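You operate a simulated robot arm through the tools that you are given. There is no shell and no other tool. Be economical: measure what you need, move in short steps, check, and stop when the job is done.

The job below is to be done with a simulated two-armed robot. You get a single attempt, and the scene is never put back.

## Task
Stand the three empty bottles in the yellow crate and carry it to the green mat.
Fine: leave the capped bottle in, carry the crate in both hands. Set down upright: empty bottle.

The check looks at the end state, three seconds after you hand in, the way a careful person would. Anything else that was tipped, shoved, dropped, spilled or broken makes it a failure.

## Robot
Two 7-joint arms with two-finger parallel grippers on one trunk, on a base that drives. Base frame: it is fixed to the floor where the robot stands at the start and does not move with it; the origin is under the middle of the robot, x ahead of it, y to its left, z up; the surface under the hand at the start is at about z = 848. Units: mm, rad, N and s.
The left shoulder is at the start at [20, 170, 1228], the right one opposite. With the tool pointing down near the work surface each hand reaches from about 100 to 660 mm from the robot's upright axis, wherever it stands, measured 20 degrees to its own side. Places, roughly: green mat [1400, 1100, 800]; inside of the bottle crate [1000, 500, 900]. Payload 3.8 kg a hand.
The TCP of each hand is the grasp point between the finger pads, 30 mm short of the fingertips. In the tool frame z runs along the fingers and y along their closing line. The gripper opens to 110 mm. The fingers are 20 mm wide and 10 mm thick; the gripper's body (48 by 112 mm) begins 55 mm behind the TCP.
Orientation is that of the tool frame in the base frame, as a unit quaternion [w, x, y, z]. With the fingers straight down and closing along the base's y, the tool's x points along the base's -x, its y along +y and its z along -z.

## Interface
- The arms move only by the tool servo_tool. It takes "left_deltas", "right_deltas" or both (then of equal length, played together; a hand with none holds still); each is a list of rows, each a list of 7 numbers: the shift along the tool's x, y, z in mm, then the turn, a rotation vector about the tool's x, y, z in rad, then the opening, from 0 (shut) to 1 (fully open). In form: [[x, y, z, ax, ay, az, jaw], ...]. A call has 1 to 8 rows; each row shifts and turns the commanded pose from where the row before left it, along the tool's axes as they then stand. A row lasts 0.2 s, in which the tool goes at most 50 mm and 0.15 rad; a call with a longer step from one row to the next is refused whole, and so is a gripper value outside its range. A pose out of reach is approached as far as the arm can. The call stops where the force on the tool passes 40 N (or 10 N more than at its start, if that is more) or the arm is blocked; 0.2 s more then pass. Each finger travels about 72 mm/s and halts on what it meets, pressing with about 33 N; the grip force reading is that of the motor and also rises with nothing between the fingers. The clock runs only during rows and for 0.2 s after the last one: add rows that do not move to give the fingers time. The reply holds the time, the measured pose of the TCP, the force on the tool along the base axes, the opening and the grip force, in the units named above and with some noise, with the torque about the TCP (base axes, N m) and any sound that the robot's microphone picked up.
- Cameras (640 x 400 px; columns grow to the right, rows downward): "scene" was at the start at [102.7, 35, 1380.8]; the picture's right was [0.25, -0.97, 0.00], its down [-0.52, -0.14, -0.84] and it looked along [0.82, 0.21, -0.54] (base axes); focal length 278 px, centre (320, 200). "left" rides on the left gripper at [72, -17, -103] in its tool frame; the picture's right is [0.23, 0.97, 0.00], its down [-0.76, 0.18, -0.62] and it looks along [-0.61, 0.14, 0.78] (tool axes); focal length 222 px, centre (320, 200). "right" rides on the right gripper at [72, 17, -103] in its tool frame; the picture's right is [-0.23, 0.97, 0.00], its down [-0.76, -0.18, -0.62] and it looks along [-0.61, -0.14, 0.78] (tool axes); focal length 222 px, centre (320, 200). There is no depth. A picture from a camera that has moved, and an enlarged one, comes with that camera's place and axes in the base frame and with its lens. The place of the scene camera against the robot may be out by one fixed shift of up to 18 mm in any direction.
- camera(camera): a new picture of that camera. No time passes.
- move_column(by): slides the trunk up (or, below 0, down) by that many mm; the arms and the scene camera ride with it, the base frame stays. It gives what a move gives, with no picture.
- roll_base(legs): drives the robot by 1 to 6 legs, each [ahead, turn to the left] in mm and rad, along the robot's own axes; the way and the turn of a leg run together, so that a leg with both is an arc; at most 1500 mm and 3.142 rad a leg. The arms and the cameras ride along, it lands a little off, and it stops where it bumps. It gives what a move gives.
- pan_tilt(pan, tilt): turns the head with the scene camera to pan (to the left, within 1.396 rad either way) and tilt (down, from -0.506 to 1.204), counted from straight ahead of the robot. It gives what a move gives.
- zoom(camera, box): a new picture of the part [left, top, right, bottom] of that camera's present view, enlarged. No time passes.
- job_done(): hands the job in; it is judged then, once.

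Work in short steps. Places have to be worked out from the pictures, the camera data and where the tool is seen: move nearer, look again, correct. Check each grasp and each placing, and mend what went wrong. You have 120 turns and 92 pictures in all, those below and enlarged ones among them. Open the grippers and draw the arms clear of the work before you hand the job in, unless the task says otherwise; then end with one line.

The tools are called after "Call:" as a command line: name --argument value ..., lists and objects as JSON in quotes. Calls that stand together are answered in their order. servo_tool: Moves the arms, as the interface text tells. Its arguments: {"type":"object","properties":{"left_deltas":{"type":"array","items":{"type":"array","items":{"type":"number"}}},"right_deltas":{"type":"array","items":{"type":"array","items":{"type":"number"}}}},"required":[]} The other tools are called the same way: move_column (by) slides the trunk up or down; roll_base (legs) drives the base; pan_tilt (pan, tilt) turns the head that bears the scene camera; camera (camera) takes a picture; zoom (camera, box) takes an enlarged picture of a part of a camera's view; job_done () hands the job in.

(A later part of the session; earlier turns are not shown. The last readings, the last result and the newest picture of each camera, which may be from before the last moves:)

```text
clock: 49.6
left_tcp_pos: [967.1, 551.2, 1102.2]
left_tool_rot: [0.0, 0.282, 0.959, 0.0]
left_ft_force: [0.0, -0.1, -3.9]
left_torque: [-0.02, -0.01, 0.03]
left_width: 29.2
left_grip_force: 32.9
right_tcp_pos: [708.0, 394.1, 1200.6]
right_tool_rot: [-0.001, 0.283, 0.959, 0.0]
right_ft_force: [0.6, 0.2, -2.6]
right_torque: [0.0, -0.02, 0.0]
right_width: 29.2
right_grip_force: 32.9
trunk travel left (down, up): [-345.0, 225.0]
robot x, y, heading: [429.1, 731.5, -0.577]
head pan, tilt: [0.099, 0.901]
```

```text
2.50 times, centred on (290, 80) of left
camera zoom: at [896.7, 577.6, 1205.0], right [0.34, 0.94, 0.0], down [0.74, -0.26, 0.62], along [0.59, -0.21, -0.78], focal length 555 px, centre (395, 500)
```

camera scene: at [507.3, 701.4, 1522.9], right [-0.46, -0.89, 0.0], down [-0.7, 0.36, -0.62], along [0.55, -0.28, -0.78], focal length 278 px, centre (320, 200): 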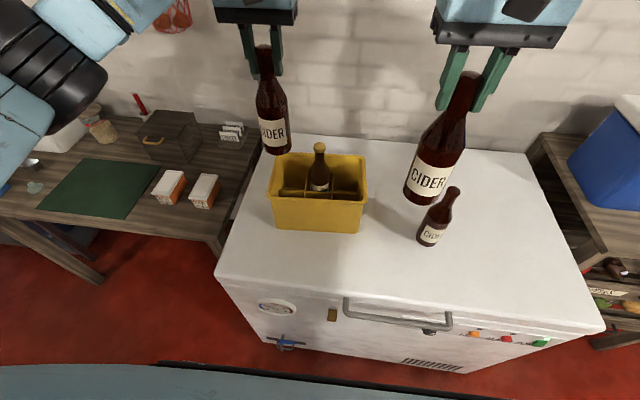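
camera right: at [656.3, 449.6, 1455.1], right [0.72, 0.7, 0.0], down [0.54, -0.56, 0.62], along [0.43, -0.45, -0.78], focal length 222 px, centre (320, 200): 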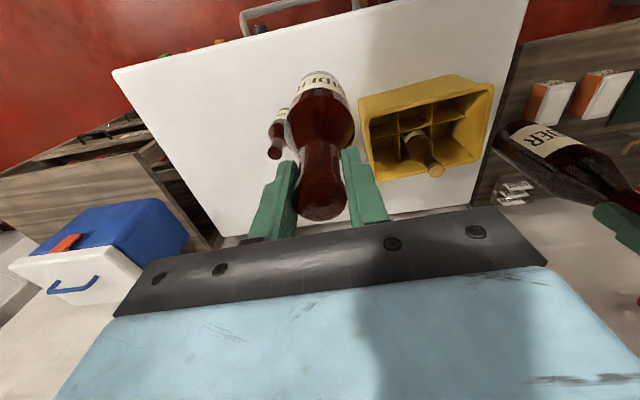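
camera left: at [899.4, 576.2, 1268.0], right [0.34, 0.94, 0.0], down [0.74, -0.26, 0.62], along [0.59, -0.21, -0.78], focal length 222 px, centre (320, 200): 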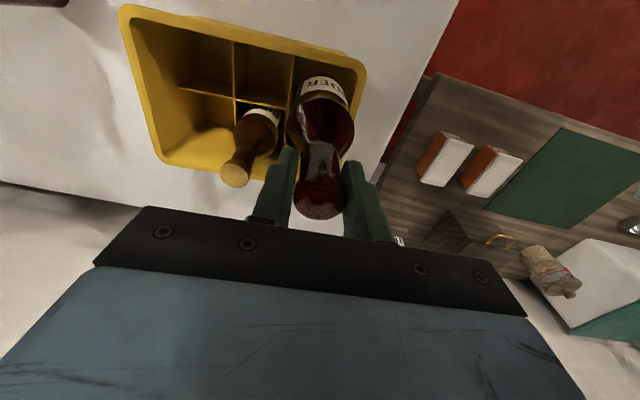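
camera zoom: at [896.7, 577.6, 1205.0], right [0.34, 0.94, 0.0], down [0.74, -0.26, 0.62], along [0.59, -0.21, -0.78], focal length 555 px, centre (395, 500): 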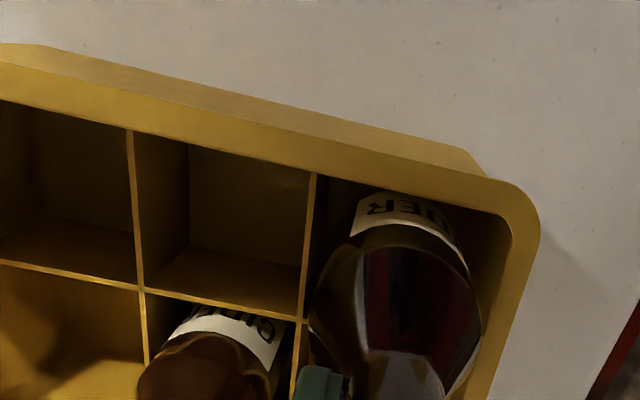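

The foot has passed the divider without contact. I keep lowering until it touches the floor.

Call:
servo_tool --left_deltas '[[0, 0, 12, 0, 0, 0, 0], [0, 0, 12, 0, 0, 0, 0], [0, 0, 12, 0, 0, 0, 0], [0, 0, 10, 0, 0, 0, 0], [0, 0, 6, 0, 0, 0, 0], [0, 0, 4, 0, 0, 0, 0]]'

```text
clock: 51.0
left_tcp_pos: [967.8, 552.6, 1049.8]
left_tool_rot: [0.003, 0.283, 0.959, -0.002]
left_ft_force: [1.9, -0.7, 20.8]
left_torque: [0.04, -0.25, 0.02]
left_width: 29.4
left_grip_force: 32.8
right_tcp_pos: [705.6, 394.8, 1201.7]
right_tool_rot: [0.001, 0.282, 0.959, 0.0]
right_ft_force: [-0.2, 0.4, -2.4]
right_torque: [-0.01, -0.03, -0.02]
right_width: 29.3
right_grip_force: 32.5
trunk travel left (down, up): [-345.0, 225.0]
robot x, y, heading: [428.2, 735.3, -0.573]
head pan, tilt: [0.099, 0.901]
```

Contact with 21 N at z 1050, about where the floor should be. I check the picture before releasing.

Call:
zoom --camera "scene" --box '[200, 40, 440, 240]'

Call:
camera --camera "left"

```text
2.00 times, centred on (320, 140) of scene
camera zoom: at [506.1, 700.7, 1373.1], right [-0.46, -0.89, 0.0], down [-0.7, 0.36, -0.62], along [0.55, -0.28, -0.78], focal length 555 px, centre (320, 320)
```

zoom: 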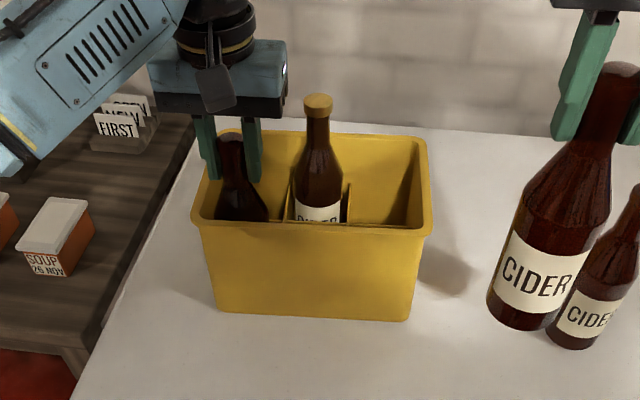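

```text
55 pictures are left
camera left: at [896.4, 578.2, 1151.6], right [0.34, 0.94, 0.0], down [0.73, -0.26, 0.63], along [0.59, -0.21, -0.78], focal length 222 px, centre (320, 200)
```

left: 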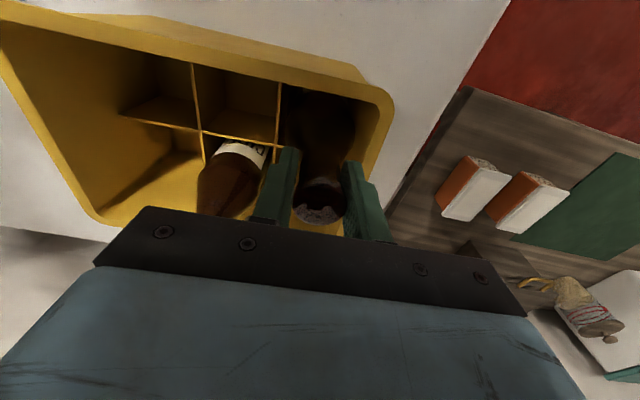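

It stands in the cell. I ease up 2 mm, open the fingers and draw straight up.

Call:
servo_tool --left_deltas '[[0, 0, -2, 0, 0, 0, 0.1], [0, 0, 0, 0, 0, 0, 0.35], [0, 0, 0, 0, 0, 0, 0.55], [0, 0, 0, 0, 0, 0, 0.55], [0, 0, -25, 0, 0, 0, 0.55], [0, 0, -35, 0, 0, 0, 0.55], [0, 0, -40, 0, 0, 0, 0.55]]'

Call:
camera --camera "left"

Call:
zoom --camera "scene" --box '[200, 40, 440, 240]'

```text
clock: 52.6
left_tcp_pos: [965.8, 550.8, 1149.0]
left_tool_rot: [0.0, 0.282, 0.96, 0.0]
left_ft_force: [0.5, -0.8, 0.2]
left_torque: [0.02, -0.05, 0.0]
left_width: 60.7
left_grip_force: 0.0
right_tcp_pos: [707.9, 395.0, 1200.8]
right_tool_rot: [-0.001, 0.282, 0.959, 0.0]
right_ft_force: [-0.1, 0.4, -1.3]
right_torque: [-0.04, -0.02, 0.02]
right_width: 29.2
right_grip_force: 32.5
trunk travel left (down, up): [-345.0, 225.0]
robot x, y, heading: [429.2, 732.0, -0.576]
head pan, tilt: [0.099, 0.901]
```

```text
54 pictures are left
camera left: at [896.1, 577.1, 1252.2], right [0.34, 0.94, 0.0], down [0.74, -0.26, 0.62], along [0.59, -0.21, -0.78], focal length 222 px, centre (320, 200)
```

left: 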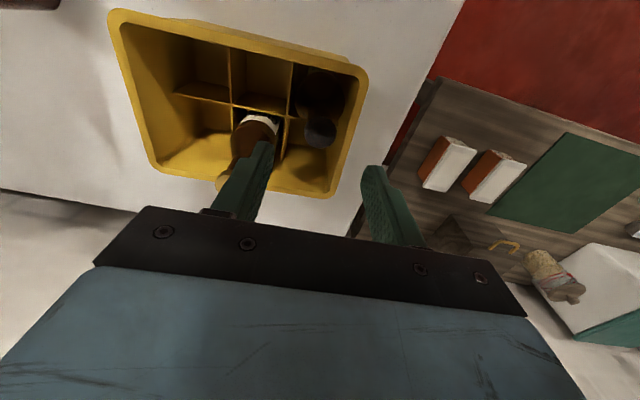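

```text
2.00 times, centred on (320, 140) of scene
camera zoom: at [506.8, 700.2, 1372.9], right [-0.46, -0.89, 0.0], down [-0.7, 0.36, -0.62], along [0.55, -0.28, -0.78], focal length 555 px, centre (320, 320)
```

zoom: 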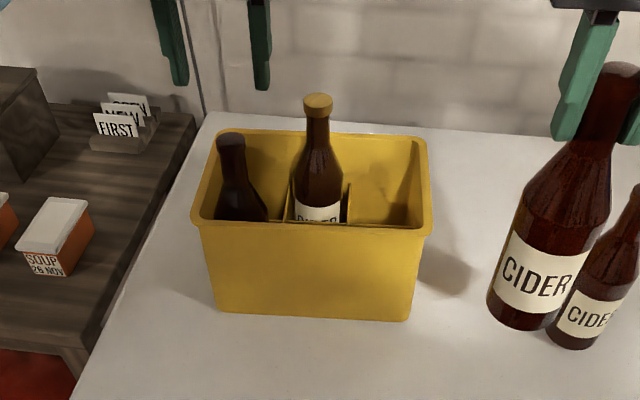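

The first bottle stands. I withdraw the left hand back and aside, and bring the right hand's bottle above the near-right cell.

Call:
servo_tool --left_deltas '[[40, 0, -10, 0, 0, 0, 0.55], [40, 20, 0, 0, 0, 0, 0.55], [40, 30, 0, 0, 0, 0, 0.55], [30, 30, 0, 0, 0, 0, 0.55]]'

Call:
servo_tool --right_deltas '[[0, 0, -20, 0, 0, 0, 0], [-27, 24, 0, 0, 0, 0, 0], [-27, 24, 0, 0, 0, 0, 0], [-27, 24, 0, 0, 0, 0, 0], [-27, 23, 0, 0, 0, 0, 0], [-28, 23, 0, 0, 0, 0, 0], [0, 0, 0, 0, 0, 0, 0]]'

Call:
zoom --camera "right" --box '[200, 0, 500, 190]'

Call:
zoom --camera "scene" --box '[200, 40, 440, 240]'

```text
clock: 53.6
left_tcp_pos: [879.5, 703.9, 1155.8]
left_tool_rot: [0.0, 0.282, 0.959, 0.0]
left_ft_force: [-1.0, 0.2, 0.7]
left_torque: [-0.01, 0.01, 0.02]
left_width: 60.5
left_grip_force: 0.0
right_tcp_pos: [708.0, 396.1, 1201.4]
right_tool_rot: [0.001, 0.283, 0.959, 0.0]
right_ft_force: [-0.2, 0.1, -2.4]
right_torque: [-0.03, 0.03, -0.01]
right_width: 29.0
right_grip_force: 32.9
trunk travel left (down, up): [-345.0, 225.0]
robot x, y, heading: [426.3, 733.5, -0.572]
head pan, tilt: [0.099, 0.901]
```

```text
clock: 55.2
left_tcp_pos: [880.6, 701.8, 1157.6]
left_tool_rot: [0.001, 0.283, 0.959, 0.001]
left_ft_force: [0.5, 0.2, -0.2]
left_torque: [0.05, 0.01, 0.03]
left_width: 60.5
left_grip_force: 0.1
right_tcp_pos: [888.4, 419.5, 1221.1]
right_tool_rot: [0.002, 0.282, 0.959, -0.001]
right_ft_force: [-0.7, -0.2, -2.8]
right_torque: [-0.03, -0.03, -0.02]
right_width: 29.1
right_grip_force: 33.3
trunk travel left (down, up): [-345.0, 225.0]
robot x, y, heading: [429.3, 733.3, -0.57]
head pan, tilt: [0.099, 0.901]
```

```text
2.11 times, centred on (350, 95) of right
camera zoom: at [836.5, 473.9, 1325.5], right [0.72, 0.7, 0.0], down [0.54, -0.56, 0.62], along [0.43, -0.45, -0.78], focal length 468 px, centre (257, 421)
```

zoom: 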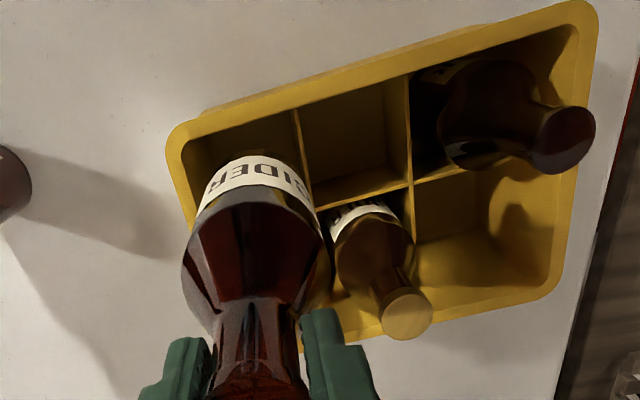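

```text
2.00 times, centred on (320, 140) of scene
camera zoom: at [506.7, 699.3, 1372.8], right [-0.46, -0.89, 0.0], down [-0.7, 0.36, -0.62], along [0.55, -0.28, -0.78], focal length 555 px, centre (320, 320)
```

zoom: 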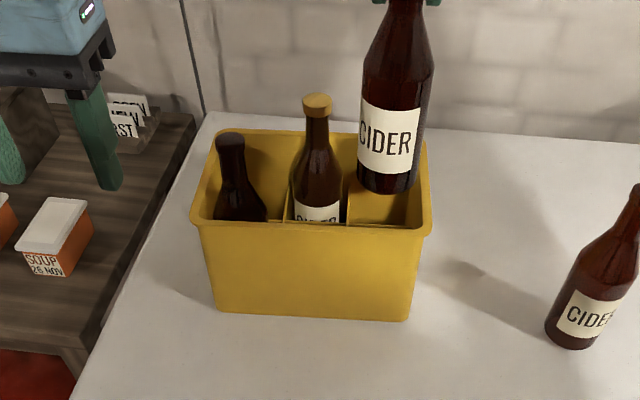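

The right view confirms the divider crossings at (978,497) and (938,434). I shift 2 mm back and lower the right bottle toward divider level, then into the cell.

Call:
servo_tool --right_deltas '[[2, 0, 15, 0, 0, 0, 0], [0, 0, 20, 0, 0, 0, 0], [0, 0, 20, 0, 0, 0, 0], [0, 0, 15, 0, 0, 0, 0], [0, 0, 12, 0, 0, 0, 0], [0, 0, 12, 0, 0, 0, 0], [0, 0, 12, 0, 0, 0, 0], [0, 0, 12, 0, 0, 0, 0]]'

Call:
zoom --camera "right" --box '[200, 0, 500, 190]'

```text
clock: 57.0
left_tcp_pos: [881.2, 702.7, 1156.1]
left_tool_rot: [-0.001, 0.283, 0.959, 0.0]
left_ft_force: [0.9, -0.3, -0.7]
left_torque: [0.03, 0.02, 0.02]
left_width: 60.3
left_grip_force: 0.1
right_tcp_pos: [882.6, 420.1, 1101.9]
right_tool_rot: [0.001, 0.282, 0.959, 0.001]
right_ft_force: [0.0, -0.1, -2.5]
right_torque: [-0.01, 0.01, 0.01]
right_width: 29.3
right_grip_force: 33.2
trunk travel left (down, up): [-345.0, 225.0]
robot x, y, heading: [428.9, 732.7, -0.573]
head pan, tilt: [0.099, 0.901]
```

```text
2.11 times, centred on (350, 95) of right
camera zoom: at [832.6, 473.0, 1206.1], right [0.72, 0.69, 0.0], down [0.54, -0.56, 0.62], along [0.43, -0.45, -0.78], focal length 468 px, centre (257, 421)
```

zoom: 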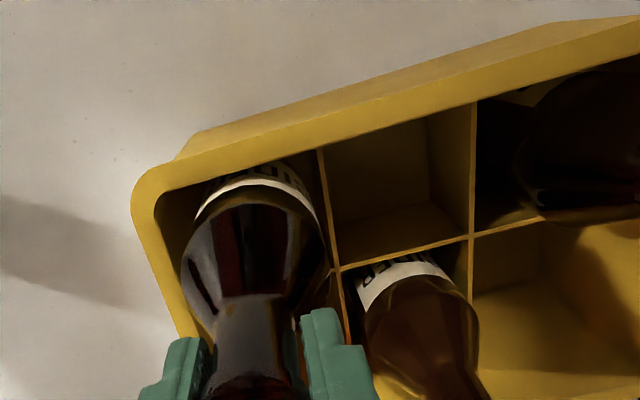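

No contact at the dividers. I nudge 2 mm forward and go down to the floor.

Call:
servo_tool --right_deltas '[[-2, 1, 12, 0, 0, 0, 0], [0, 0, 12, 0, 0, 0, 0], [0, 0, 12, 0, 0, 0, 0], [0, 0, 10, 0, 0, 0, 0], [0, 0, 5, 0, 0, 0, 0]]'

Call:
zoom --camera "scene" --box '[200, 40, 440, 240]'

```text
clock: 58.2
left_tcp_pos: [879.7, 702.7, 1156.1]
left_tool_rot: [0.0, 0.283, 0.959, 0.0]
left_ft_force: [-0.2, 0.3, -0.2]
left_torque: [0.01, -0.04, 0.0]
left_width: 60.7
left_grip_force: 0.0
right_tcp_pos: [886.5, 419.8, 1051.8]
right_tool_rot: [0.001, 0.283, 0.959, -0.001]
right_ft_force: [-0.6, -0.7, -2.8]
right_torque: [0.02, 0.0, -0.01]
right_width: 29.5
right_grip_force: 32.8
trunk travel left (down, up): [-345.0, 225.0]
robot x, y, heading: [426.3, 734.2, -0.57]
head pan, tilt: [0.099, 0.901]
```

```text
2.00 times, centred on (320, 140) of scene
camera zoom: at [507.5, 700.3, 1372.8], right [-0.46, -0.89, 0.0], down [-0.7, 0.36, -0.62], along [0.55, -0.28, -0.78], focal length 555 px, centre (320, 320)
```

zoom: 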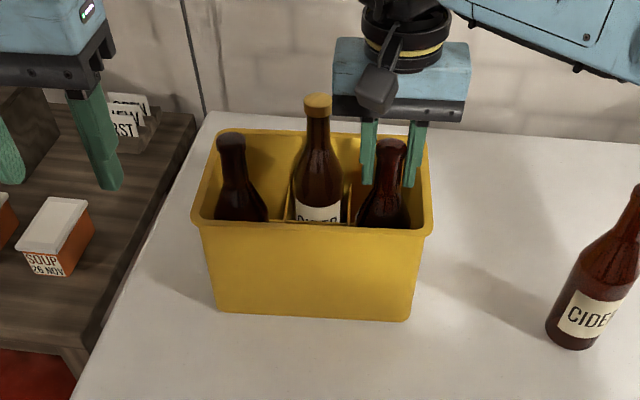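

Still hanging free; I lower the last few millimetres in small steps until contact.

Call:
servo_tool --right_deltas '[[0, 0, 3, 0, 0, 0, 0], [0, 0, 3, 0, 0, 0, 0], [0, 0, 2, 0, 0, 0, 0]]'

```text
clock: 59.0
left_tcp_pos: [879.0, 703.8, 1156.9]
left_tool_rot: [0.001, 0.283, 0.959, -0.001]
left_ft_force: [0.5, 0.1, 0.4]
left_torque: [0.0, 0.01, -0.01]
left_width: 60.6
left_grip_force: 0.1
right_tcp_pos: [885.0, 420.8, 1046.9]
right_tool_rot: [0.003, 0.283, 0.959, 0.0]
right_ft_force: [0.6, -2.0, 27.7]
right_torque: [-1.77, 1.09, 0.0]
right_width: 28.0
right_grip_force: 26.2
trunk travel left (down, up): [-345.0, 225.0]
robot x, y, heading: [427.1, 736.1, -0.574]
head pan, tilt: [0.099, 0.901]
```

Contact with 28 N but with some torque, so I ease up 3 mm and look before opening.

Call:
servo_tool --right_deltas '[[0, 0, -3, 0, 0, 0, 0], [0, 0, 0, 0, 0, 0, 0]]'

Call:
camera --camera "right"

Call:
zoom --camera "scene" --box '[260, 80, 380, 170]'

```text
clock: 59.6
left_tcp_pos: [879.0, 704.2, 1157.4]
left_tool_rot: [0.0, 0.282, 0.959, -0.001]
left_ft_force: [0.2, 0.7, 0.2]
left_torque: [0.01, 0.01, 0.0]
left_width: 60.7
left_grip_force: 0.1
right_tcp_pos: [886.6, 420.2, 1046.5]
right_tool_rot: [0.0, 0.282, 0.959, 0.0]
right_ft_force: [2.4, -3.9, 11.4]
right_torque: [-0.65, -0.78, -0.05]
right_width: 29.0
right_grip_force: 33.0
trunk travel left (down, up): [-345.0, 225.0]
robot x, y, heading: [426.1, 732.0, -0.57]
head pan, tilt: [0.099, 0.901]
```

```text
48 pictures are left
camera right: at [835.3, 473.8, 1150.7], right [0.72, 0.69, 0.0], down [0.54, -0.56, 0.62], along [0.43, -0.45, -0.78], focal length 222 px, centre (320, 200)
```

right: 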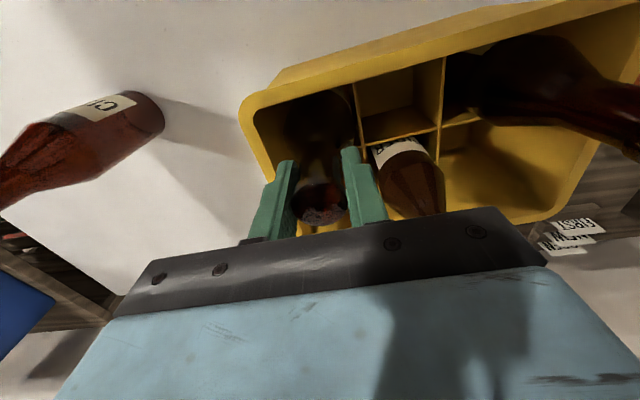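

```text
4.44 times, centred on (320, 125) of scene
camera zoom: at [506.7, 700.7, 1372.8], right [-0.46, -0.89, 0.0], down [-0.7, 0.36, -0.62], along [0.55, -0.28, -0.78], focal length 1234 px, centre (320, 533)
```

zoom: 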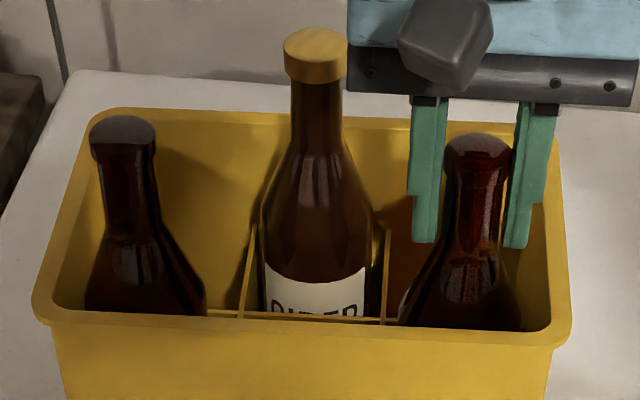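

It sits at the same height as the other one, so it is on the floor. I open and rise straight up.

Call:
servo_tool --right_deltas '[[0, 0, 0, 0, 0, 0, 0.15], [0, 0, 0, 0, 0, 0, 0.35], [0, 0, 0, 0, 0, 0, 0.55], [0, 0, 0, 0, 0, 0, 0.55], [0, 0, -25, 0, 0, 0, 0.55], [0, 0, -35, 0, 0, 0, 0.55], [0, 0, -40, 0, 0, 0, 0.55]]'

Call:
zoom --camera "scene" --box '[220, 60, 460, 240]'

```text
clock: 61.2
left_tcp_pos: [880.8, 703.3, 1155.4]
left_tool_rot: [0.0, 0.282, 0.959, 0.001]
left_ft_force: [-0.2, 0.6, -0.5]
left_torque: [-0.01, -0.02, -0.02]
left_width: 60.6
left_grip_force: 0.1
right_tcp_pos: [890.0, 423.1, 1148.5]
right_tool_rot: [0.0, 0.282, 0.959, 0.0]
right_ft_force: [-0.1, 0.6, 0.3]
right_torque: [0.0, 0.0, 0.03]
right_width: 60.4
right_grip_force: 0.1
trunk travel left (down, up): [-345.0, 225.0]
robot x, y, heading: [422.6, 730.5, -0.574]
head pan, tilt: [0.099, 0.901]
```

```text
2.22 times, centred on (340, 150) of scene
camera zoom: at [507.1, 701.1, 1372.9], right [-0.46, -0.89, 0.0], down [-0.7, 0.36, -0.62], along [0.55, -0.28, -0.78], focal length 617 px, centre (276, 311)
```

zoom: 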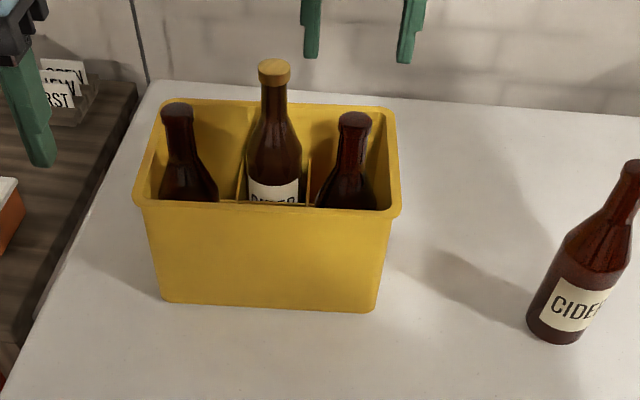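

Both stand well. Now I bring the right hand over the last bottle, b1, at about (736,245).

Call:
servo_tool --right_deltas '[[5, -38, 0, 0, 0, 0, 0.6], [5, -38, 0, 0, 0, 0, 0.6], [5, -38, 0, 0, 0, 0, 0.6], [5, -38, 0, 0, 0, 0, 0.6], [6, -38, 10, 0, 0, 0, 0.6], [6, -40, 10, 0, 0, 0, 0.6], [0, 0, 0, 0, 0, 0, 0.6]]'

Call:
camera --camera "right"

```text
clock: 62.8
left_tcp_pos: [881.1, 703.7, 1156.7]
left_tool_rot: [0.001, 0.282, 0.959, 0.0]
left_ft_force: [-0.4, 0.4, 0.5]
left_torque: [-0.03, 0.02, -0.01]
left_width: 60.4
left_grip_force: 0.1
right_tcp_pos: [734.8, 247.7, 1127.7]
right_tool_rot: [0.0, 0.282, 0.959, 0.0]
right_ft_force: [0.1, 0.1, 0.4]
right_torque: [-0.02, 0.02, 0.02]
right_width: 66.1
right_grip_force: 0.0
trunk travel left (down, up): [-345.0, 225.0]
robot x, y, heading: [427.2, 734.1, -0.573]
head pan, tilt: [0.099, 0.901]
```

```text
45 pictures are left
camera right: at [683.5, 302.0, 1231.3], right [0.72, 0.7, 0.0], down [0.54, -0.56, 0.62], along [0.43, -0.45, -0.78], focal length 222 px, centre (320, 200)
```

right: 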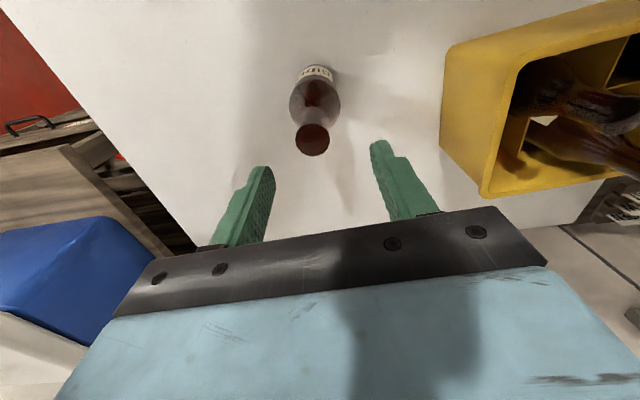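

b1's top is at about (733,241). I shift 2 mm ahead and 5 mm right, and lower to z≈1046 to check.

Call:
servo_tool --right_deltas '[[-2, -5, 14, 0, 0, 0, 0.6], [0, 0, 20, 0, 0, 0, 0.6], [0, 0, 20, 0, 0, 0, 0.6], [0, 0, 20, 0, 0, 0, 0.6], [0, 0, 8, 0, 0, 0, 0.6]]'

Call:
camera --camera "right"

```text
clock: 64.0
left_tcp_pos: [880.4, 702.8, 1156.5]
left_tool_rot: [0.0, 0.282, 0.959, 0.0]
left_ft_force: [-0.5, 0.4, -0.2]
left_torque: [0.01, 0.03, -0.02]
left_width: 60.4
left_grip_force: 0.0
right_tcp_pos: [733.7, 240.4, 1045.6]
right_tool_rot: [0.0, 0.282, 0.959, 0.0]
right_ft_force: [-0.2, 0.1, -0.3]
right_torque: [-0.02, -0.01, 0.01]
right_width: 66.3
right_grip_force: 0.1
trunk travel left (down, up): [-345.0, 225.0]
robot x, y, heading: [425.1, 734.6, -0.57]
head pan, tilt: [0.099, 0.901]
```

```text
44 pictures are left
camera right: at [682.4, 293.8, 1149.2], right [0.72, 0.7, 0.0], down [0.54, -0.56, 0.62], along [0.43, -0.45, -0.78], focal length 222 px, centre (320, 200)
```

right: 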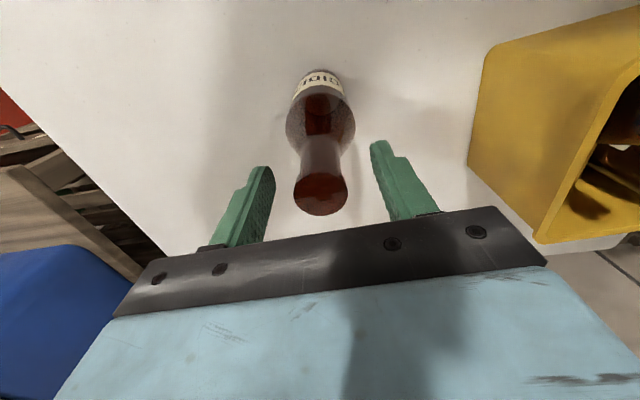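

Well centred. I go down the last 10 mm, close, and lift.

Call:
servo_tool --right_deltas '[[-2, 0, 11, 0, 0, 0, 0.6], [0, 0, 0, 0, 0, 0, 0.3], [0, 0, 0, 0, 0, 0, 0.0], [0, 0, 0, 0, 0, 0, 0.0], [0, 0, 0, 0, 0, 0, 0.0], [0, 0, -10, 0, 0, 0, 0.0], [0, 0, -20, 0, 0, 0, 0.0], [0, 0, 0, 0, 0, 0, 0.0]]'

Call:
camera --camera "right"

```text
clock: 65.8
left_tcp_pos: [880.4, 702.3, 1156.8]
left_tool_rot: [0.0, 0.282, 0.959, 0.0]
left_ft_force: [0.4, 0.2, 0.3]
left_torque: [0.0, 0.02, -0.02]
left_width: 60.5
left_grip_force: 0.1
right_tcp_pos: [734.4, 238.9, 1065.2]
right_tool_rot: [0.001, 0.282, 0.959, -0.001]
right_ft_force: [-0.9, 0.9, -2.7]
right_torque: [-0.03, -0.06, 0.01]
right_width: 31.0
right_grip_force: 32.8
trunk travel left (down, up): [-345.0, 225.0]
robot x, y, heading: [424.2, 734.7, -0.577]
head pan, tilt: [0.099, 0.901]
```

```text
43 pictures are left
camera right: at [684.0, 292.1, 1169.7], right [0.72, 0.7, 0.0], down [0.54, -0.56, 0.62], along [0.43, -0.45, -0.78], focal length 222 px, centre (320, 200)
```

right: 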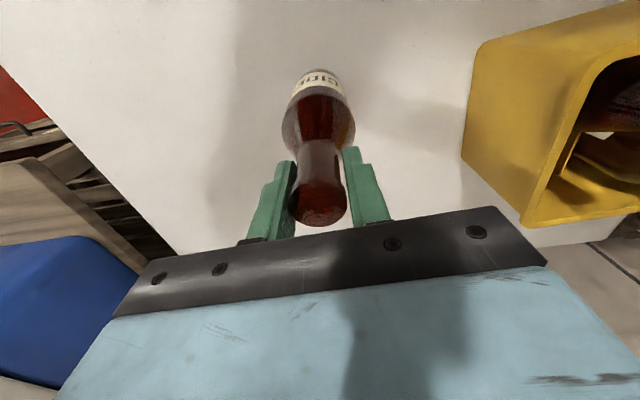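

b1 hangs firmly. I raise the trunk 200 mm to clear the other bottles and swing over the near-middle cell at about (927,486).

Call:
move_column --by 200

Call:
servo_tool --right_deltas '[[-3, 39, 0, 0, 0, 0, 0], [-3, 39, 0, 0, 0, 0, 0], [-4, 39, 0, 0, 0, 0, 0], [-4, 39, 0, 0, 0, 0, 0], [-4, 39, 0, 0, 0, 0, 0], [-4, 39, 0, 0, 0, 0, 0], [-4, 39, 0, 0, 0, 0, 0], [-2, 38, 0, 0, 0, 0, 0]]'

Call:
zoom --camera "right" --box '[200, 0, 500, 190]'

Call:
camera --camera "scene"

```text
clock: 68.0
left_tcp_pos: [880.9, 702.5, 1355.6]
left_tool_rot: [0.0, 0.282, 0.959, 0.0]
left_ft_force: [0.4, -0.4, -0.5]
left_torque: [-0.01, -0.04, -0.01]
left_width: 60.3
left_grip_force: 0.1
right_tcp_pos: [735.1, 238.7, 1265.5]
right_tool_rot: [0.0, 0.283, 0.959, -0.001]
right_ft_force: [0.3, -0.1, -2.0]
right_torque: [0.04, -0.02, -0.03]
right_width: 30.6
right_grip_force: 32.8
trunk travel left (down, up): [-545.0, 25.0]
robot x, y, heading: [427.0, 734.2, -0.573]
head pan, tilt: [0.099, 0.901]
```

```text
clock: 69.8
left_tcp_pos: [881.3, 705.5, 1357.5]
left_tool_rot: [0.0, 0.282, 0.959, -0.001]
left_ft_force: [-0.3, 1.0, -0.5]
left_torque: [-0.05, -0.01, -0.02]
left_width: 60.3
left_grip_force: 0.0
right_tcp_pos: [931.0, 491.3, 1263.8]
right_tool_rot: [-0.001, 0.282, 0.959, -0.001]
right_ft_force: [-0.1, 0.6, -2.5]
right_torque: [0.01, 0.01, 0.0]
right_width: 30.5
right_grip_force: 32.8
trunk travel left (down, up): [-545.0, 25.0]
robot x, y, heading: [427.8, 733.7, -0.575]
head pan, tilt: [0.099, 0.901]
```

```text
2.11 times, centred on (350, 95) of right
camera zoom: at [880.2, 545.8, 1367.8], right [0.72, 0.7, 0.0], down [0.54, -0.56, 0.62], along [0.43, -0.45, -0.78], focal length 468 px, centre (257, 421)
```

zoom: 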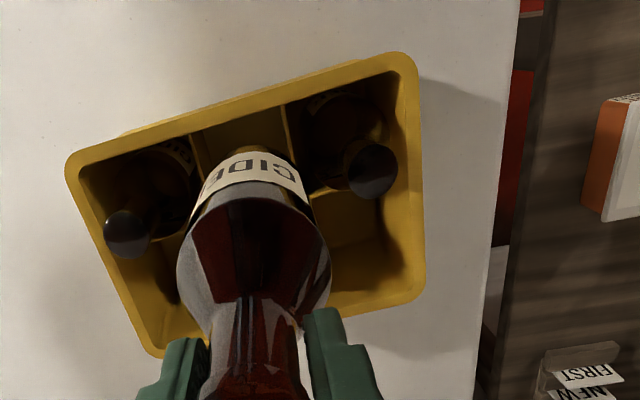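

```text
41 pictures are left
camera scene: at [508.5, 703.4, 1572.8], right [-0.46, -0.89, 0.0], down [-0.7, 0.36, -0.62], along [0.55, -0.28, -0.78], focal length 278 px, centre (320, 200)
```

scene: 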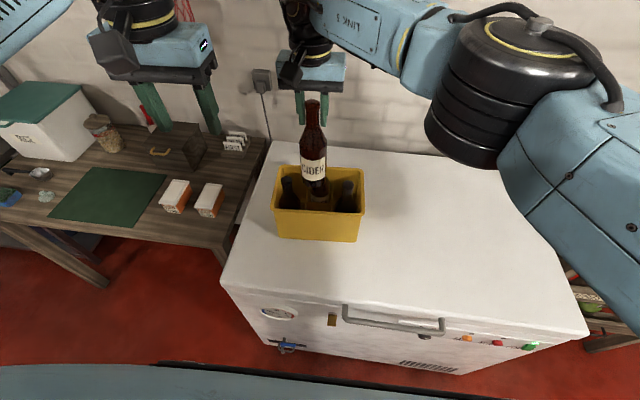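

I correct 4 mm to the right and lower the trunk by 70 mm, then measure again.

Call:
servo_tool --right_deltas '[[0, -4, 0, 0, 0, 0, 0], [0, 0, 0, 0, 0, 0, 0]]'

Call:
move_column --by -70

Call:
zoom --camera "right" --box '[200, 0, 500, 190]'

Call:
zoom --camera "scene" --box '[230, 60, 410, 240]'

Call:
camera --camera "left"

```text
clock: 70.4
left_tcp_pos: [881.0, 704.0, 1355.8]
left_tool_rot: [0.0, 0.283, 0.959, 0.0]
left_ft_force: [0.3, 0.0, -0.2]
left_torque: [-0.01, 0.01, 0.01]
left_width: 60.3
left_grip_force: 0.0
right_tcp_pos: [926.6, 486.2, 1263.8]
right_tool_rot: [0.0, 0.282, 0.959, 0.0]
right_ft_force: [0.4, -0.2, -2.5]
right_torque: [-0.05, 0.0, -0.01]
right_width: 30.6
right_grip_force: 33.3
trunk travel left (down, up): [-545.0, 25.0]
robot x, y, heading: [429.5, 734.9, -0.577]
head pan, tilt: [0.099, 0.901]
```

```text
clock: 71.4
left_tcp_pos: [879.9, 703.4, 1285.8]
left_tool_rot: [0.0, 0.283, 0.959, 0.0]
left_ft_force: [-0.1, -0.6, 0.1]
left_torque: [-0.01, -0.02, 0.03]
left_width: 60.4
left_grip_force: 0.1
right_tcp_pos: [927.3, 484.8, 1194.6]
right_tool_rot: [0.0, 0.282, 0.959, 0.001]
right_ft_force: [0.0, 0.0, -2.4]
right_torque: [0.0, -0.05, -0.01]
right_width: 30.6
right_grip_force: 33.5
trunk travel left (down, up): [-475.0, 95.0]
robot x, y, heading: [424.0, 736.2, -0.576]
head pan, tilt: [0.099, 0.901]
```

```text
2.11 times, centred on (350, 95) of right
camera zoom: at [875.9, 538.5, 1298.3], right [0.72, 0.7, 0.0], down [0.54, -0.56, 0.62], along [0.43, -0.45, -0.78], focal length 468 px, centre (257, 421)
```

zoom: 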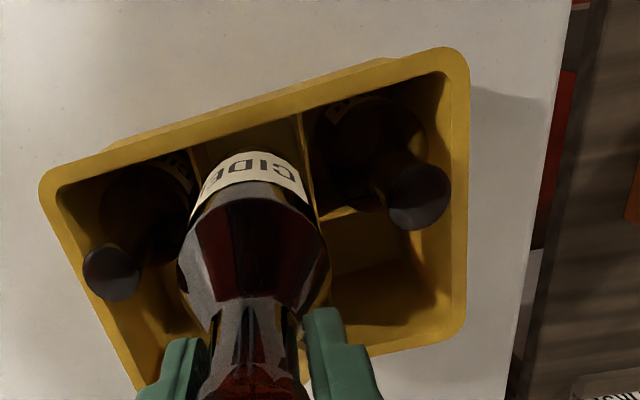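

```text
2.22 times, centred on (320, 150) of scene
camera zoom: at [507.3, 700.3, 1502.9], right [-0.46, -0.89, 0.0], down [-0.7, 0.36, -0.62], along [0.55, -0.28, -0.78], focal length 617 px, centre (320, 311)
```

zoom: 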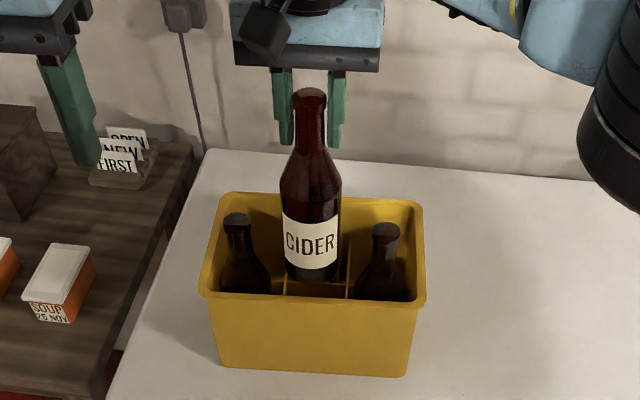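

```text
38 pictures are left
camera left: at [810.2, 728.6, 1389.4], right [0.34, 0.94, 0.0], down [0.74, -0.26, 0.62], along [0.59, -0.21, -0.78], focal length 222 px, centre (320, 200)
```

left: 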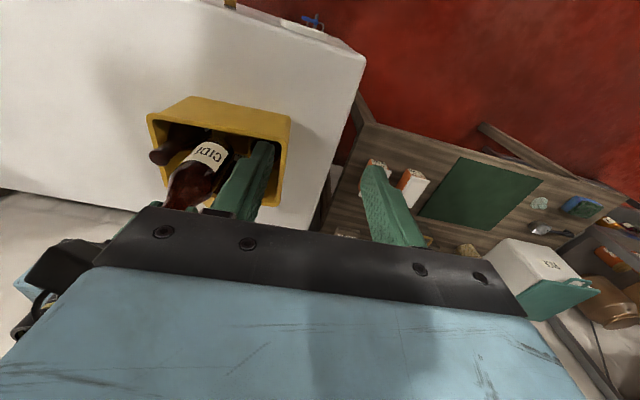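

Centred on the near-middle cell within about 2 mm. I lower the arm to just below the divider level.

Call:
servo_tool --right_deltas '[[0, 0, 14, 0, 0, 0, 0], [0, 0, 14, 0, 0, 0, 0], [0, 0, 14, 0, 0, 0, 0], [0, 0, 12, 0, 0, 0, 0], [0, 0, 12, 0, 0, 0, 0], [0, 0, 12, 0, 0, 0, 0], [0, 0, 12, 0, 0, 0, 0]]'

Call:
zoom --camera "right" --box '[200, 0, 500, 190]'

```text
clock: 73.0
left_tcp_pos: [880.9, 702.3, 1285.6]
left_tool_rot: [0.0, 0.283, 0.959, 0.0]
left_ft_force: [-0.4, 0.0, 0.0]
left_torque: [0.01, 0.0, -0.02]
left_width: 60.4
left_grip_force: 0.0
right_tcp_pos: [928.4, 485.9, 1103.9]
right_tool_rot: [0.0, 0.283, 0.959, 0.0]
right_ft_force: [-0.5, -0.9, -2.7]
right_torque: [-0.07, 0.03, 0.0]
right_width: 30.6
right_grip_force: 32.7
trunk travel left (down, up): [-475.0, 95.0]
robot x, y, heading: [424.0, 734.2, -0.574]
head pan, tilt: [0.099, 0.901]
```

```text
2.11 times, centred on (350, 95) of right
camera zoom: at [875.9, 539.5, 1208.0], right [0.72, 0.69, 0.0], down [0.54, -0.56, 0.62], along [0.43, -0.45, -0.78], focal length 468 px, centre (257, 421)
```

zoom: 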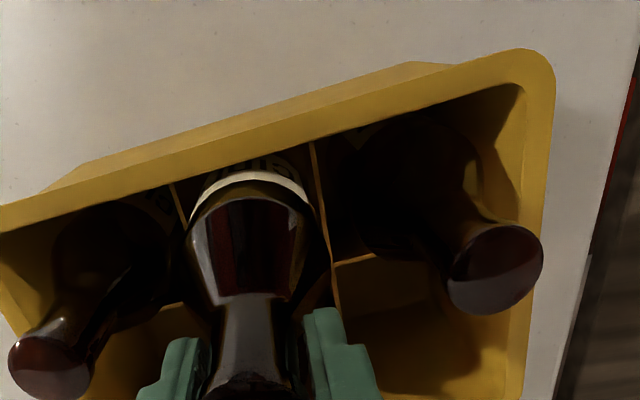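

No contact; I continue down, the last steps small.

Call:
servo_tool --right_deltas '[[0, 0, 12, 0, 0, 0, 0], [0, 0, 12, 0, 0, 0, 0], [0, 0, 12, 0, 0, 0, 0], [0, 0, 12, 0, 0, 0, 0], [0, 0, 4, 0, 0, 0, 0], [0, 0, 3, 0, 0, 0, 0]]'

```text
clock: 74.4
left_tcp_pos: [880.3, 703.6, 1287.6]
left_tool_rot: [0.001, 0.282, 0.959, 0.0]
left_ft_force: [-0.7, 0.7, 0.3]
left_torque: [-0.03, -0.01, -0.02]
left_width: 60.4
left_grip_force: 0.1
right_tcp_pos: [920.2, 484.1, 1050.8]
right_tool_rot: [0.0, 0.282, 0.959, 0.0]
right_ft_force: [-0.4, 0.2, -1.7]
right_torque: [0.02, -0.09, 0.0]
right_width: 30.3
right_grip_force: 33.4
right hand out of reach, approached as far as the arm can: row 3
trunk travel left (down, up): [-475.0, 95.0]
robot x, y, heading: [430.1, 731.1, -0.567]
head pan, tilt: [0.099, 0.901]
```

The arm ran out of reach and pulled back slightly. I raise it 60 mm, then use the trunk to go down instead.

Call:
servo_tool --right_deltas '[[0, 0, -12, 0, 0, 0, 0], [0, 0, -16, 0, 0, 0, 0], [0, 0, -16, 0, 0, 0, 0], [0, 0, -16, 0, 0, 0, 0], [0, 0, 0, 0, 0, 0, 0]]'

```text
clock: 75.6
left_tcp_pos: [880.0, 703.0, 1286.5]
left_tool_rot: [0.0, 0.282, 0.959, 0.001]
left_ft_force: [-0.2, 0.1, -0.3]
left_torque: [-0.02, 0.01, -0.01]
left_width: 60.5
left_grip_force: 0.0
right_tcp_pos: [922.1, 483.0, 1110.1]
right_tool_rot: [0.0, 0.283, 0.959, 0.0]
right_ft_force: [0.4, 0.2, -2.5]
right_torque: [0.05, -0.04, -0.01]
right_width: 30.4
right_grip_force: 33.3
trunk travel left (down, up): [-475.0, 95.0]
robot x, y, heading: [423.2, 730.6, -0.572]
head pan, tilt: [0.099, 0.901]
```

I re-centre by 3 mm ahead and 4 mm left, then lower with the trunk.

Call:
servo_tool --right_deltas '[[-3, 4, 0, 0, 0, 0, 0], [0, 0, 0, 0, 0, 0, 0]]'

Call:
move_column --by -55

Call:
servo_tool --right_deltas '[[0, 0, 3, 0, 0, 0, 0], [0, 0, 3, 0, 0, 0, 0], [0, 0, 0, 0, 0, 0, 0]]'

```text
clock: 76.2
left_tcp_pos: [880.4, 703.6, 1287.0]
left_tool_rot: [0.0, 0.282, 0.959, 0.0]
left_ft_force: [-0.3, 0.1, 0.6]
left_torque: [-0.01, -0.01, -0.01]
left_width: 60.5
left_grip_force: 0.1
right_tcp_pos: [927.2, 485.1, 1110.0]
right_tool_rot: [0.0, 0.283, 0.959, 0.0]
right_ft_force: [0.3, 1.3, -2.4]
right_torque: [0.05, -0.03, 0.07]
right_width: 30.1
right_grip_force: 33.1
trunk travel left (down, up): [-475.0, 95.0]
robot x, y, heading: [428.3, 735.0, -0.573]
head pan, tilt: [0.099, 0.901]
```

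```text
clock: 77.2
left_tcp_pos: [880.1, 703.4, 1231.3]
left_tool_rot: [0.0, 0.283, 0.959, 0.001]
left_ft_force: [1.0, -0.7, -0.6]
left_torque: [0.0, -0.01, 0.02]
left_width: 60.3
left_grip_force: 0.0
right_tcp_pos: [927.5, 485.7, 1055.6]
right_tool_rot: [0.0, 0.283, 0.959, 0.0]
right_ft_force: [-0.2, -0.9, -1.9]
right_torque: [0.08, -0.06, 0.0]
right_width: 30.3
right_grip_force: 33.1
trunk travel left (down, up): [-420.0, 150.0]
robot x, y, heading: [427.5, 733.6, -0.57]
head pan, tilt: [0.099, 0.901]
```

```text
clock: 78.0
left_tcp_pos: [881.0, 703.5, 1232.2]
left_tool_rot: [0.0, 0.282, 0.959, 0.001]
left_ft_force: [0.3, -0.1, 0.6]
left_torque: [-0.01, -0.03, 0.0]
left_width: 60.5
left_grip_force: 0.0
right_tcp_pos: [926.2, 485.5, 1049.0]
right_tool_rot: [0.0, 0.282, 0.959, 0.001]
right_ft_force: [0.3, -0.1, -2.2]
right_torque: [0.06, -0.03, 0.02]
right_width: 30.6
right_grip_force: 33.2
trunk travel left (down, up): [-420.0, 150.0]
robot x, y, heading: [425.9, 732.7, -0.57]
head pan, tilt: [0.099, 0.901]
```

Still hanging; I go a few more millimetres until it touches.

Call:
servo_tool --right_deltas '[[0, 0, 2, 0, 0, 0, 0], [0, 0, 2, 0, 0, 0, 0], [0, 0, 2, 0, 0, 0, 0]]'

```text
clock: 78.8
left_tcp_pos: [879.5, 702.5, 1231.7]
left_tool_rot: [0.001, 0.283, 0.959, 0.0]
left_ft_force: [-0.5, 0.6, 0.3]
left_torque: [-0.01, -0.02, 0.02]
left_width: 60.6
left_grip_force: 0.1
right_tcp_pos: [928.7, 485.4, 1045.8]
right_tool_rot: [0.001, 0.282, 0.959, -0.001]
right_ft_force: [-1.6, 1.4, 16.5]
right_torque: [0.36, 0.43, -0.02]
right_width: 30.0
right_grip_force: 33.1
trunk travel left (down, up): [-420.0, 150.0]
robot x, y, heading: [427.6, 737.0, -0.569]
head pan, tilt: [0.099, 0.901]
```

The bottle touches the floor. I release it and rise with the hand.

Call:
servo_tool --right_deltas '[[0, 0, -2, 0, 0, 0, 0.15], [0, 0, 0, 0, 0, 0, 0.35], [0, 0, 0, 0, 0, 0, 0.55], [0, 0, 0, 0, 0, 0, 0.55], [0, 0, -25, 0, 0, 0, 0.55], [0, 0, -35, 0, 0, 0, 0.55], [0, 0, -40, 0, 0, 0, 0.55]]'

Call:
zoom --camera "scene" --box '[230, 80, 410, 240]'

Call:
zoom --camera "right" --box '[200, 0, 500, 190]'

```text
clock: 80.4
left_tcp_pos: [880.0, 702.8, 1231.7]
left_tool_rot: [0.001, 0.282, 0.959, 0.0]
left_ft_force: [0.0, -0.2, 0.5]
left_torque: [0.0, 0.01, -0.01]
left_width: 60.3
left_grip_force: 0.2
right_tcp_pos: [928.6, 482.2, 1147.3]
right_tool_rot: [0.0, 0.281, 0.96, 0.0]
right_ft_force: [0.2, 0.2, 0.4]
right_torque: [0.04, 0.01, 0.0]
right_width: 60.5
right_grip_force: 0.0
trunk travel left (down, up): [-420.0, 150.0]
robot x, y, heading: [426.2, 728.9, -0.573]
head pan, tilt: [0.099, 0.901]
```

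```text
2.50 times, centred on (320, 160) of scene
camera zoom: at [506.9, 700.6, 1447.9], right [-0.46, -0.89, 0.0], down [-0.7, 0.36, -0.62], along [0.55, -0.28, -0.78], focal length 694 px, centre (320, 300)
```

zoom: 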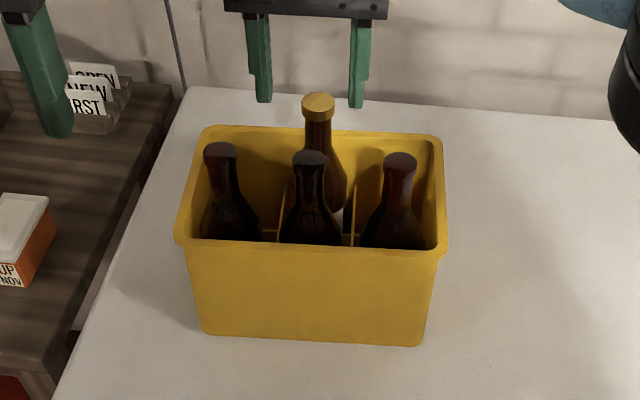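

```text
2.11 times, centred on (350, 95) of right
camera zoom: at [877.2, 537.2, 1250.7], right [0.72, 0.7, 0.0], down [0.54, -0.56, 0.62], along [0.43, -0.45, -0.78], focal length 468 px, centre (257, 421)
```

zoom: 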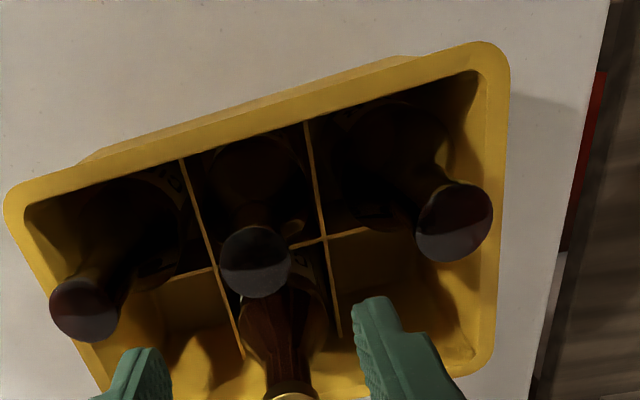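

All three stand in the near row. For the lift I want to stand centred on the crate, so I raise the trunk and shift the base about 64 mm left and 30 mm closer.

Call:
move_column --by 80

Call:
roll_base --legs '[[0, 1.571], [64, 0], [0, -1.551], [30, 0]]'

Call:
camera --camera "scene"

```text
clock: 81.6
left_tcp_pos: [879.7, 704.0, 1312.2]
left_tool_rot: [0.0, 0.282, 0.959, 0.0]
left_ft_force: [-0.1, 0.6, -0.6]
left_torque: [0.0, -0.01, 0.0]
left_width: 60.6
left_grip_force: 0.0
right_tcp_pos: [928.4, 483.9, 1225.5]
right_tool_rot: [0.0, 0.282, 0.96, 0.0]
right_ft_force: [0.0, -0.7, 0.2]
right_torque: [0.0, 0.0, -0.01]
right_width: 60.1
right_grip_force: 0.1
trunk travel left (down, up): [-500.0, 70.0]
robot x, y, heading: [426.4, 735.2, -0.573]
head pan, tilt: [0.099, 0.901]
```

```text
clock: 90.7
left_tcp_pos: [938.0, 745.9, 1312.6]
left_tool_rot: [0.002, 0.278, 0.961, 0.0]
left_ft_force: [0.1, -0.9, 0.1]
left_torque: [0.0, -0.02, 0.01]
left_width: 60.6
left_grip_force: 0.1
right_tcp_pos: [988.8, 526.0, 1227.2]
right_tool_rot: [0.001, 0.278, 0.96, 0.0]
right_ft_force: [-0.1, 0.1, 0.7]
right_torque: [-0.01, 0.0, -0.01]
right_width: 60.5
right_grip_force: 0.0
trunk travel left (down, up): [-500.0, 70.0]
robot x, y, heading: [485.0, 771.5, -0.567]
head pan, tilt: [0.099, 0.901]
```

```text
34 pictures are left
camera scene: at [565.5, 740.3, 1528.0], right [-0.45, -0.89, 0.0], down [-0.7, 0.35, -0.62], along [0.56, -0.28, -0.78], focal length 278 px, centre (320, 200)
```

scene: 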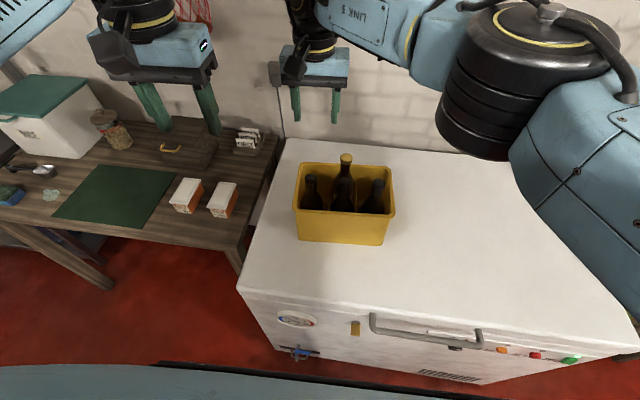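

I'm centred: the crate centre is 564 mm ahead. The mat measures about 330×250 mm around (1423,1071). I move both hands above the middles of the crate's end walls, slightly to the far side of centre.

Call:
servo_tool --left_deltas '[[-30, -17, 0, 0, 0, 0, 0.5], [-30, -18, 0, 0, 0, 0, 0.5], [-30, -18, 0, 0, 0, 0, 0.5], [-30, -18, 0, 0, 0, 0, 0.5], [-30, -18, 0, 0, 0, 0, 0.5], [-31, -18, 0, 0, 0, 0, 0.5], [0, 0, 0, 0, 0, 0, 0.5]]' --right_deltas '[[-4, -31, 0, 0, 0, 0, 0.5], [-4, -31, 0, 0, 0, 0, 0.5], [-4, -31, 0, 0, 0, 0, 0.5], [-4, -31, 0, 0, 0, 0, 0.5], [-4, -30, 0, 0, 0, 0, 0.5], [-3, -30, 0, 0, 0, 0, 0.5], [0, 0, 0, 0, 0, 0, 0.5]]'

Call:
camera --camera "left"

Call:
camera --camera "right"

```text
clock: 92.3
left_tcp_pos: [1035.6, 561.5, 1312.0]
left_tool_rot: [0.001, 0.278, 0.961, -0.001]
left_ft_force: [0.8, 0.1, 0.5]
left_torque: [-0.03, 0.01, -0.02]
left_width: 54.8
left_grip_force: 0.1
right_tcp_pos: [909.8, 362.5, 1225.2]
right_tool_rot: [0.001, 0.279, 0.96, -0.001]
right_ft_force: [-0.2, 0.6, -0.1]
right_torque: [-0.01, 0.0, -0.01]
right_width: 54.9
right_grip_force: 0.1
trunk travel left (down, up): [-500.0, 70.0]
robot x, y, heading: [488.7, 772.2, -0.57]
head pan, tilt: [0.099, 0.901]
```

```text
33 pictures are left
camera left: at [965.0, 586.3, 1414.4], right [0.33, 0.94, 0.0], down [0.74, -0.26, 0.62], along [0.59, -0.21, -0.78], focal length 222 px, centre (320, 200)
```

left: 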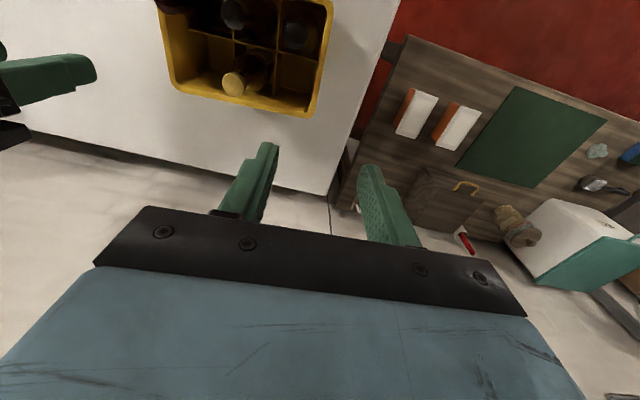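

```text
32 pictures are left
camera right: at [859.0, 414.9, 1329.8], right [0.71, 0.7, 0.0], down [0.55, -0.56, 0.62], along [0.44, -0.44, -0.78], focal length 222 px, centre (320, 200)
```

right: 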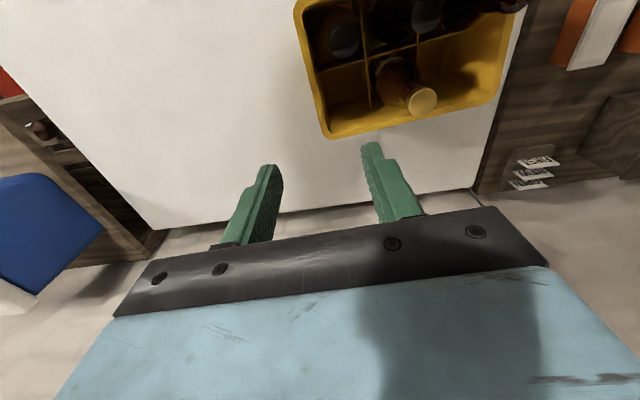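

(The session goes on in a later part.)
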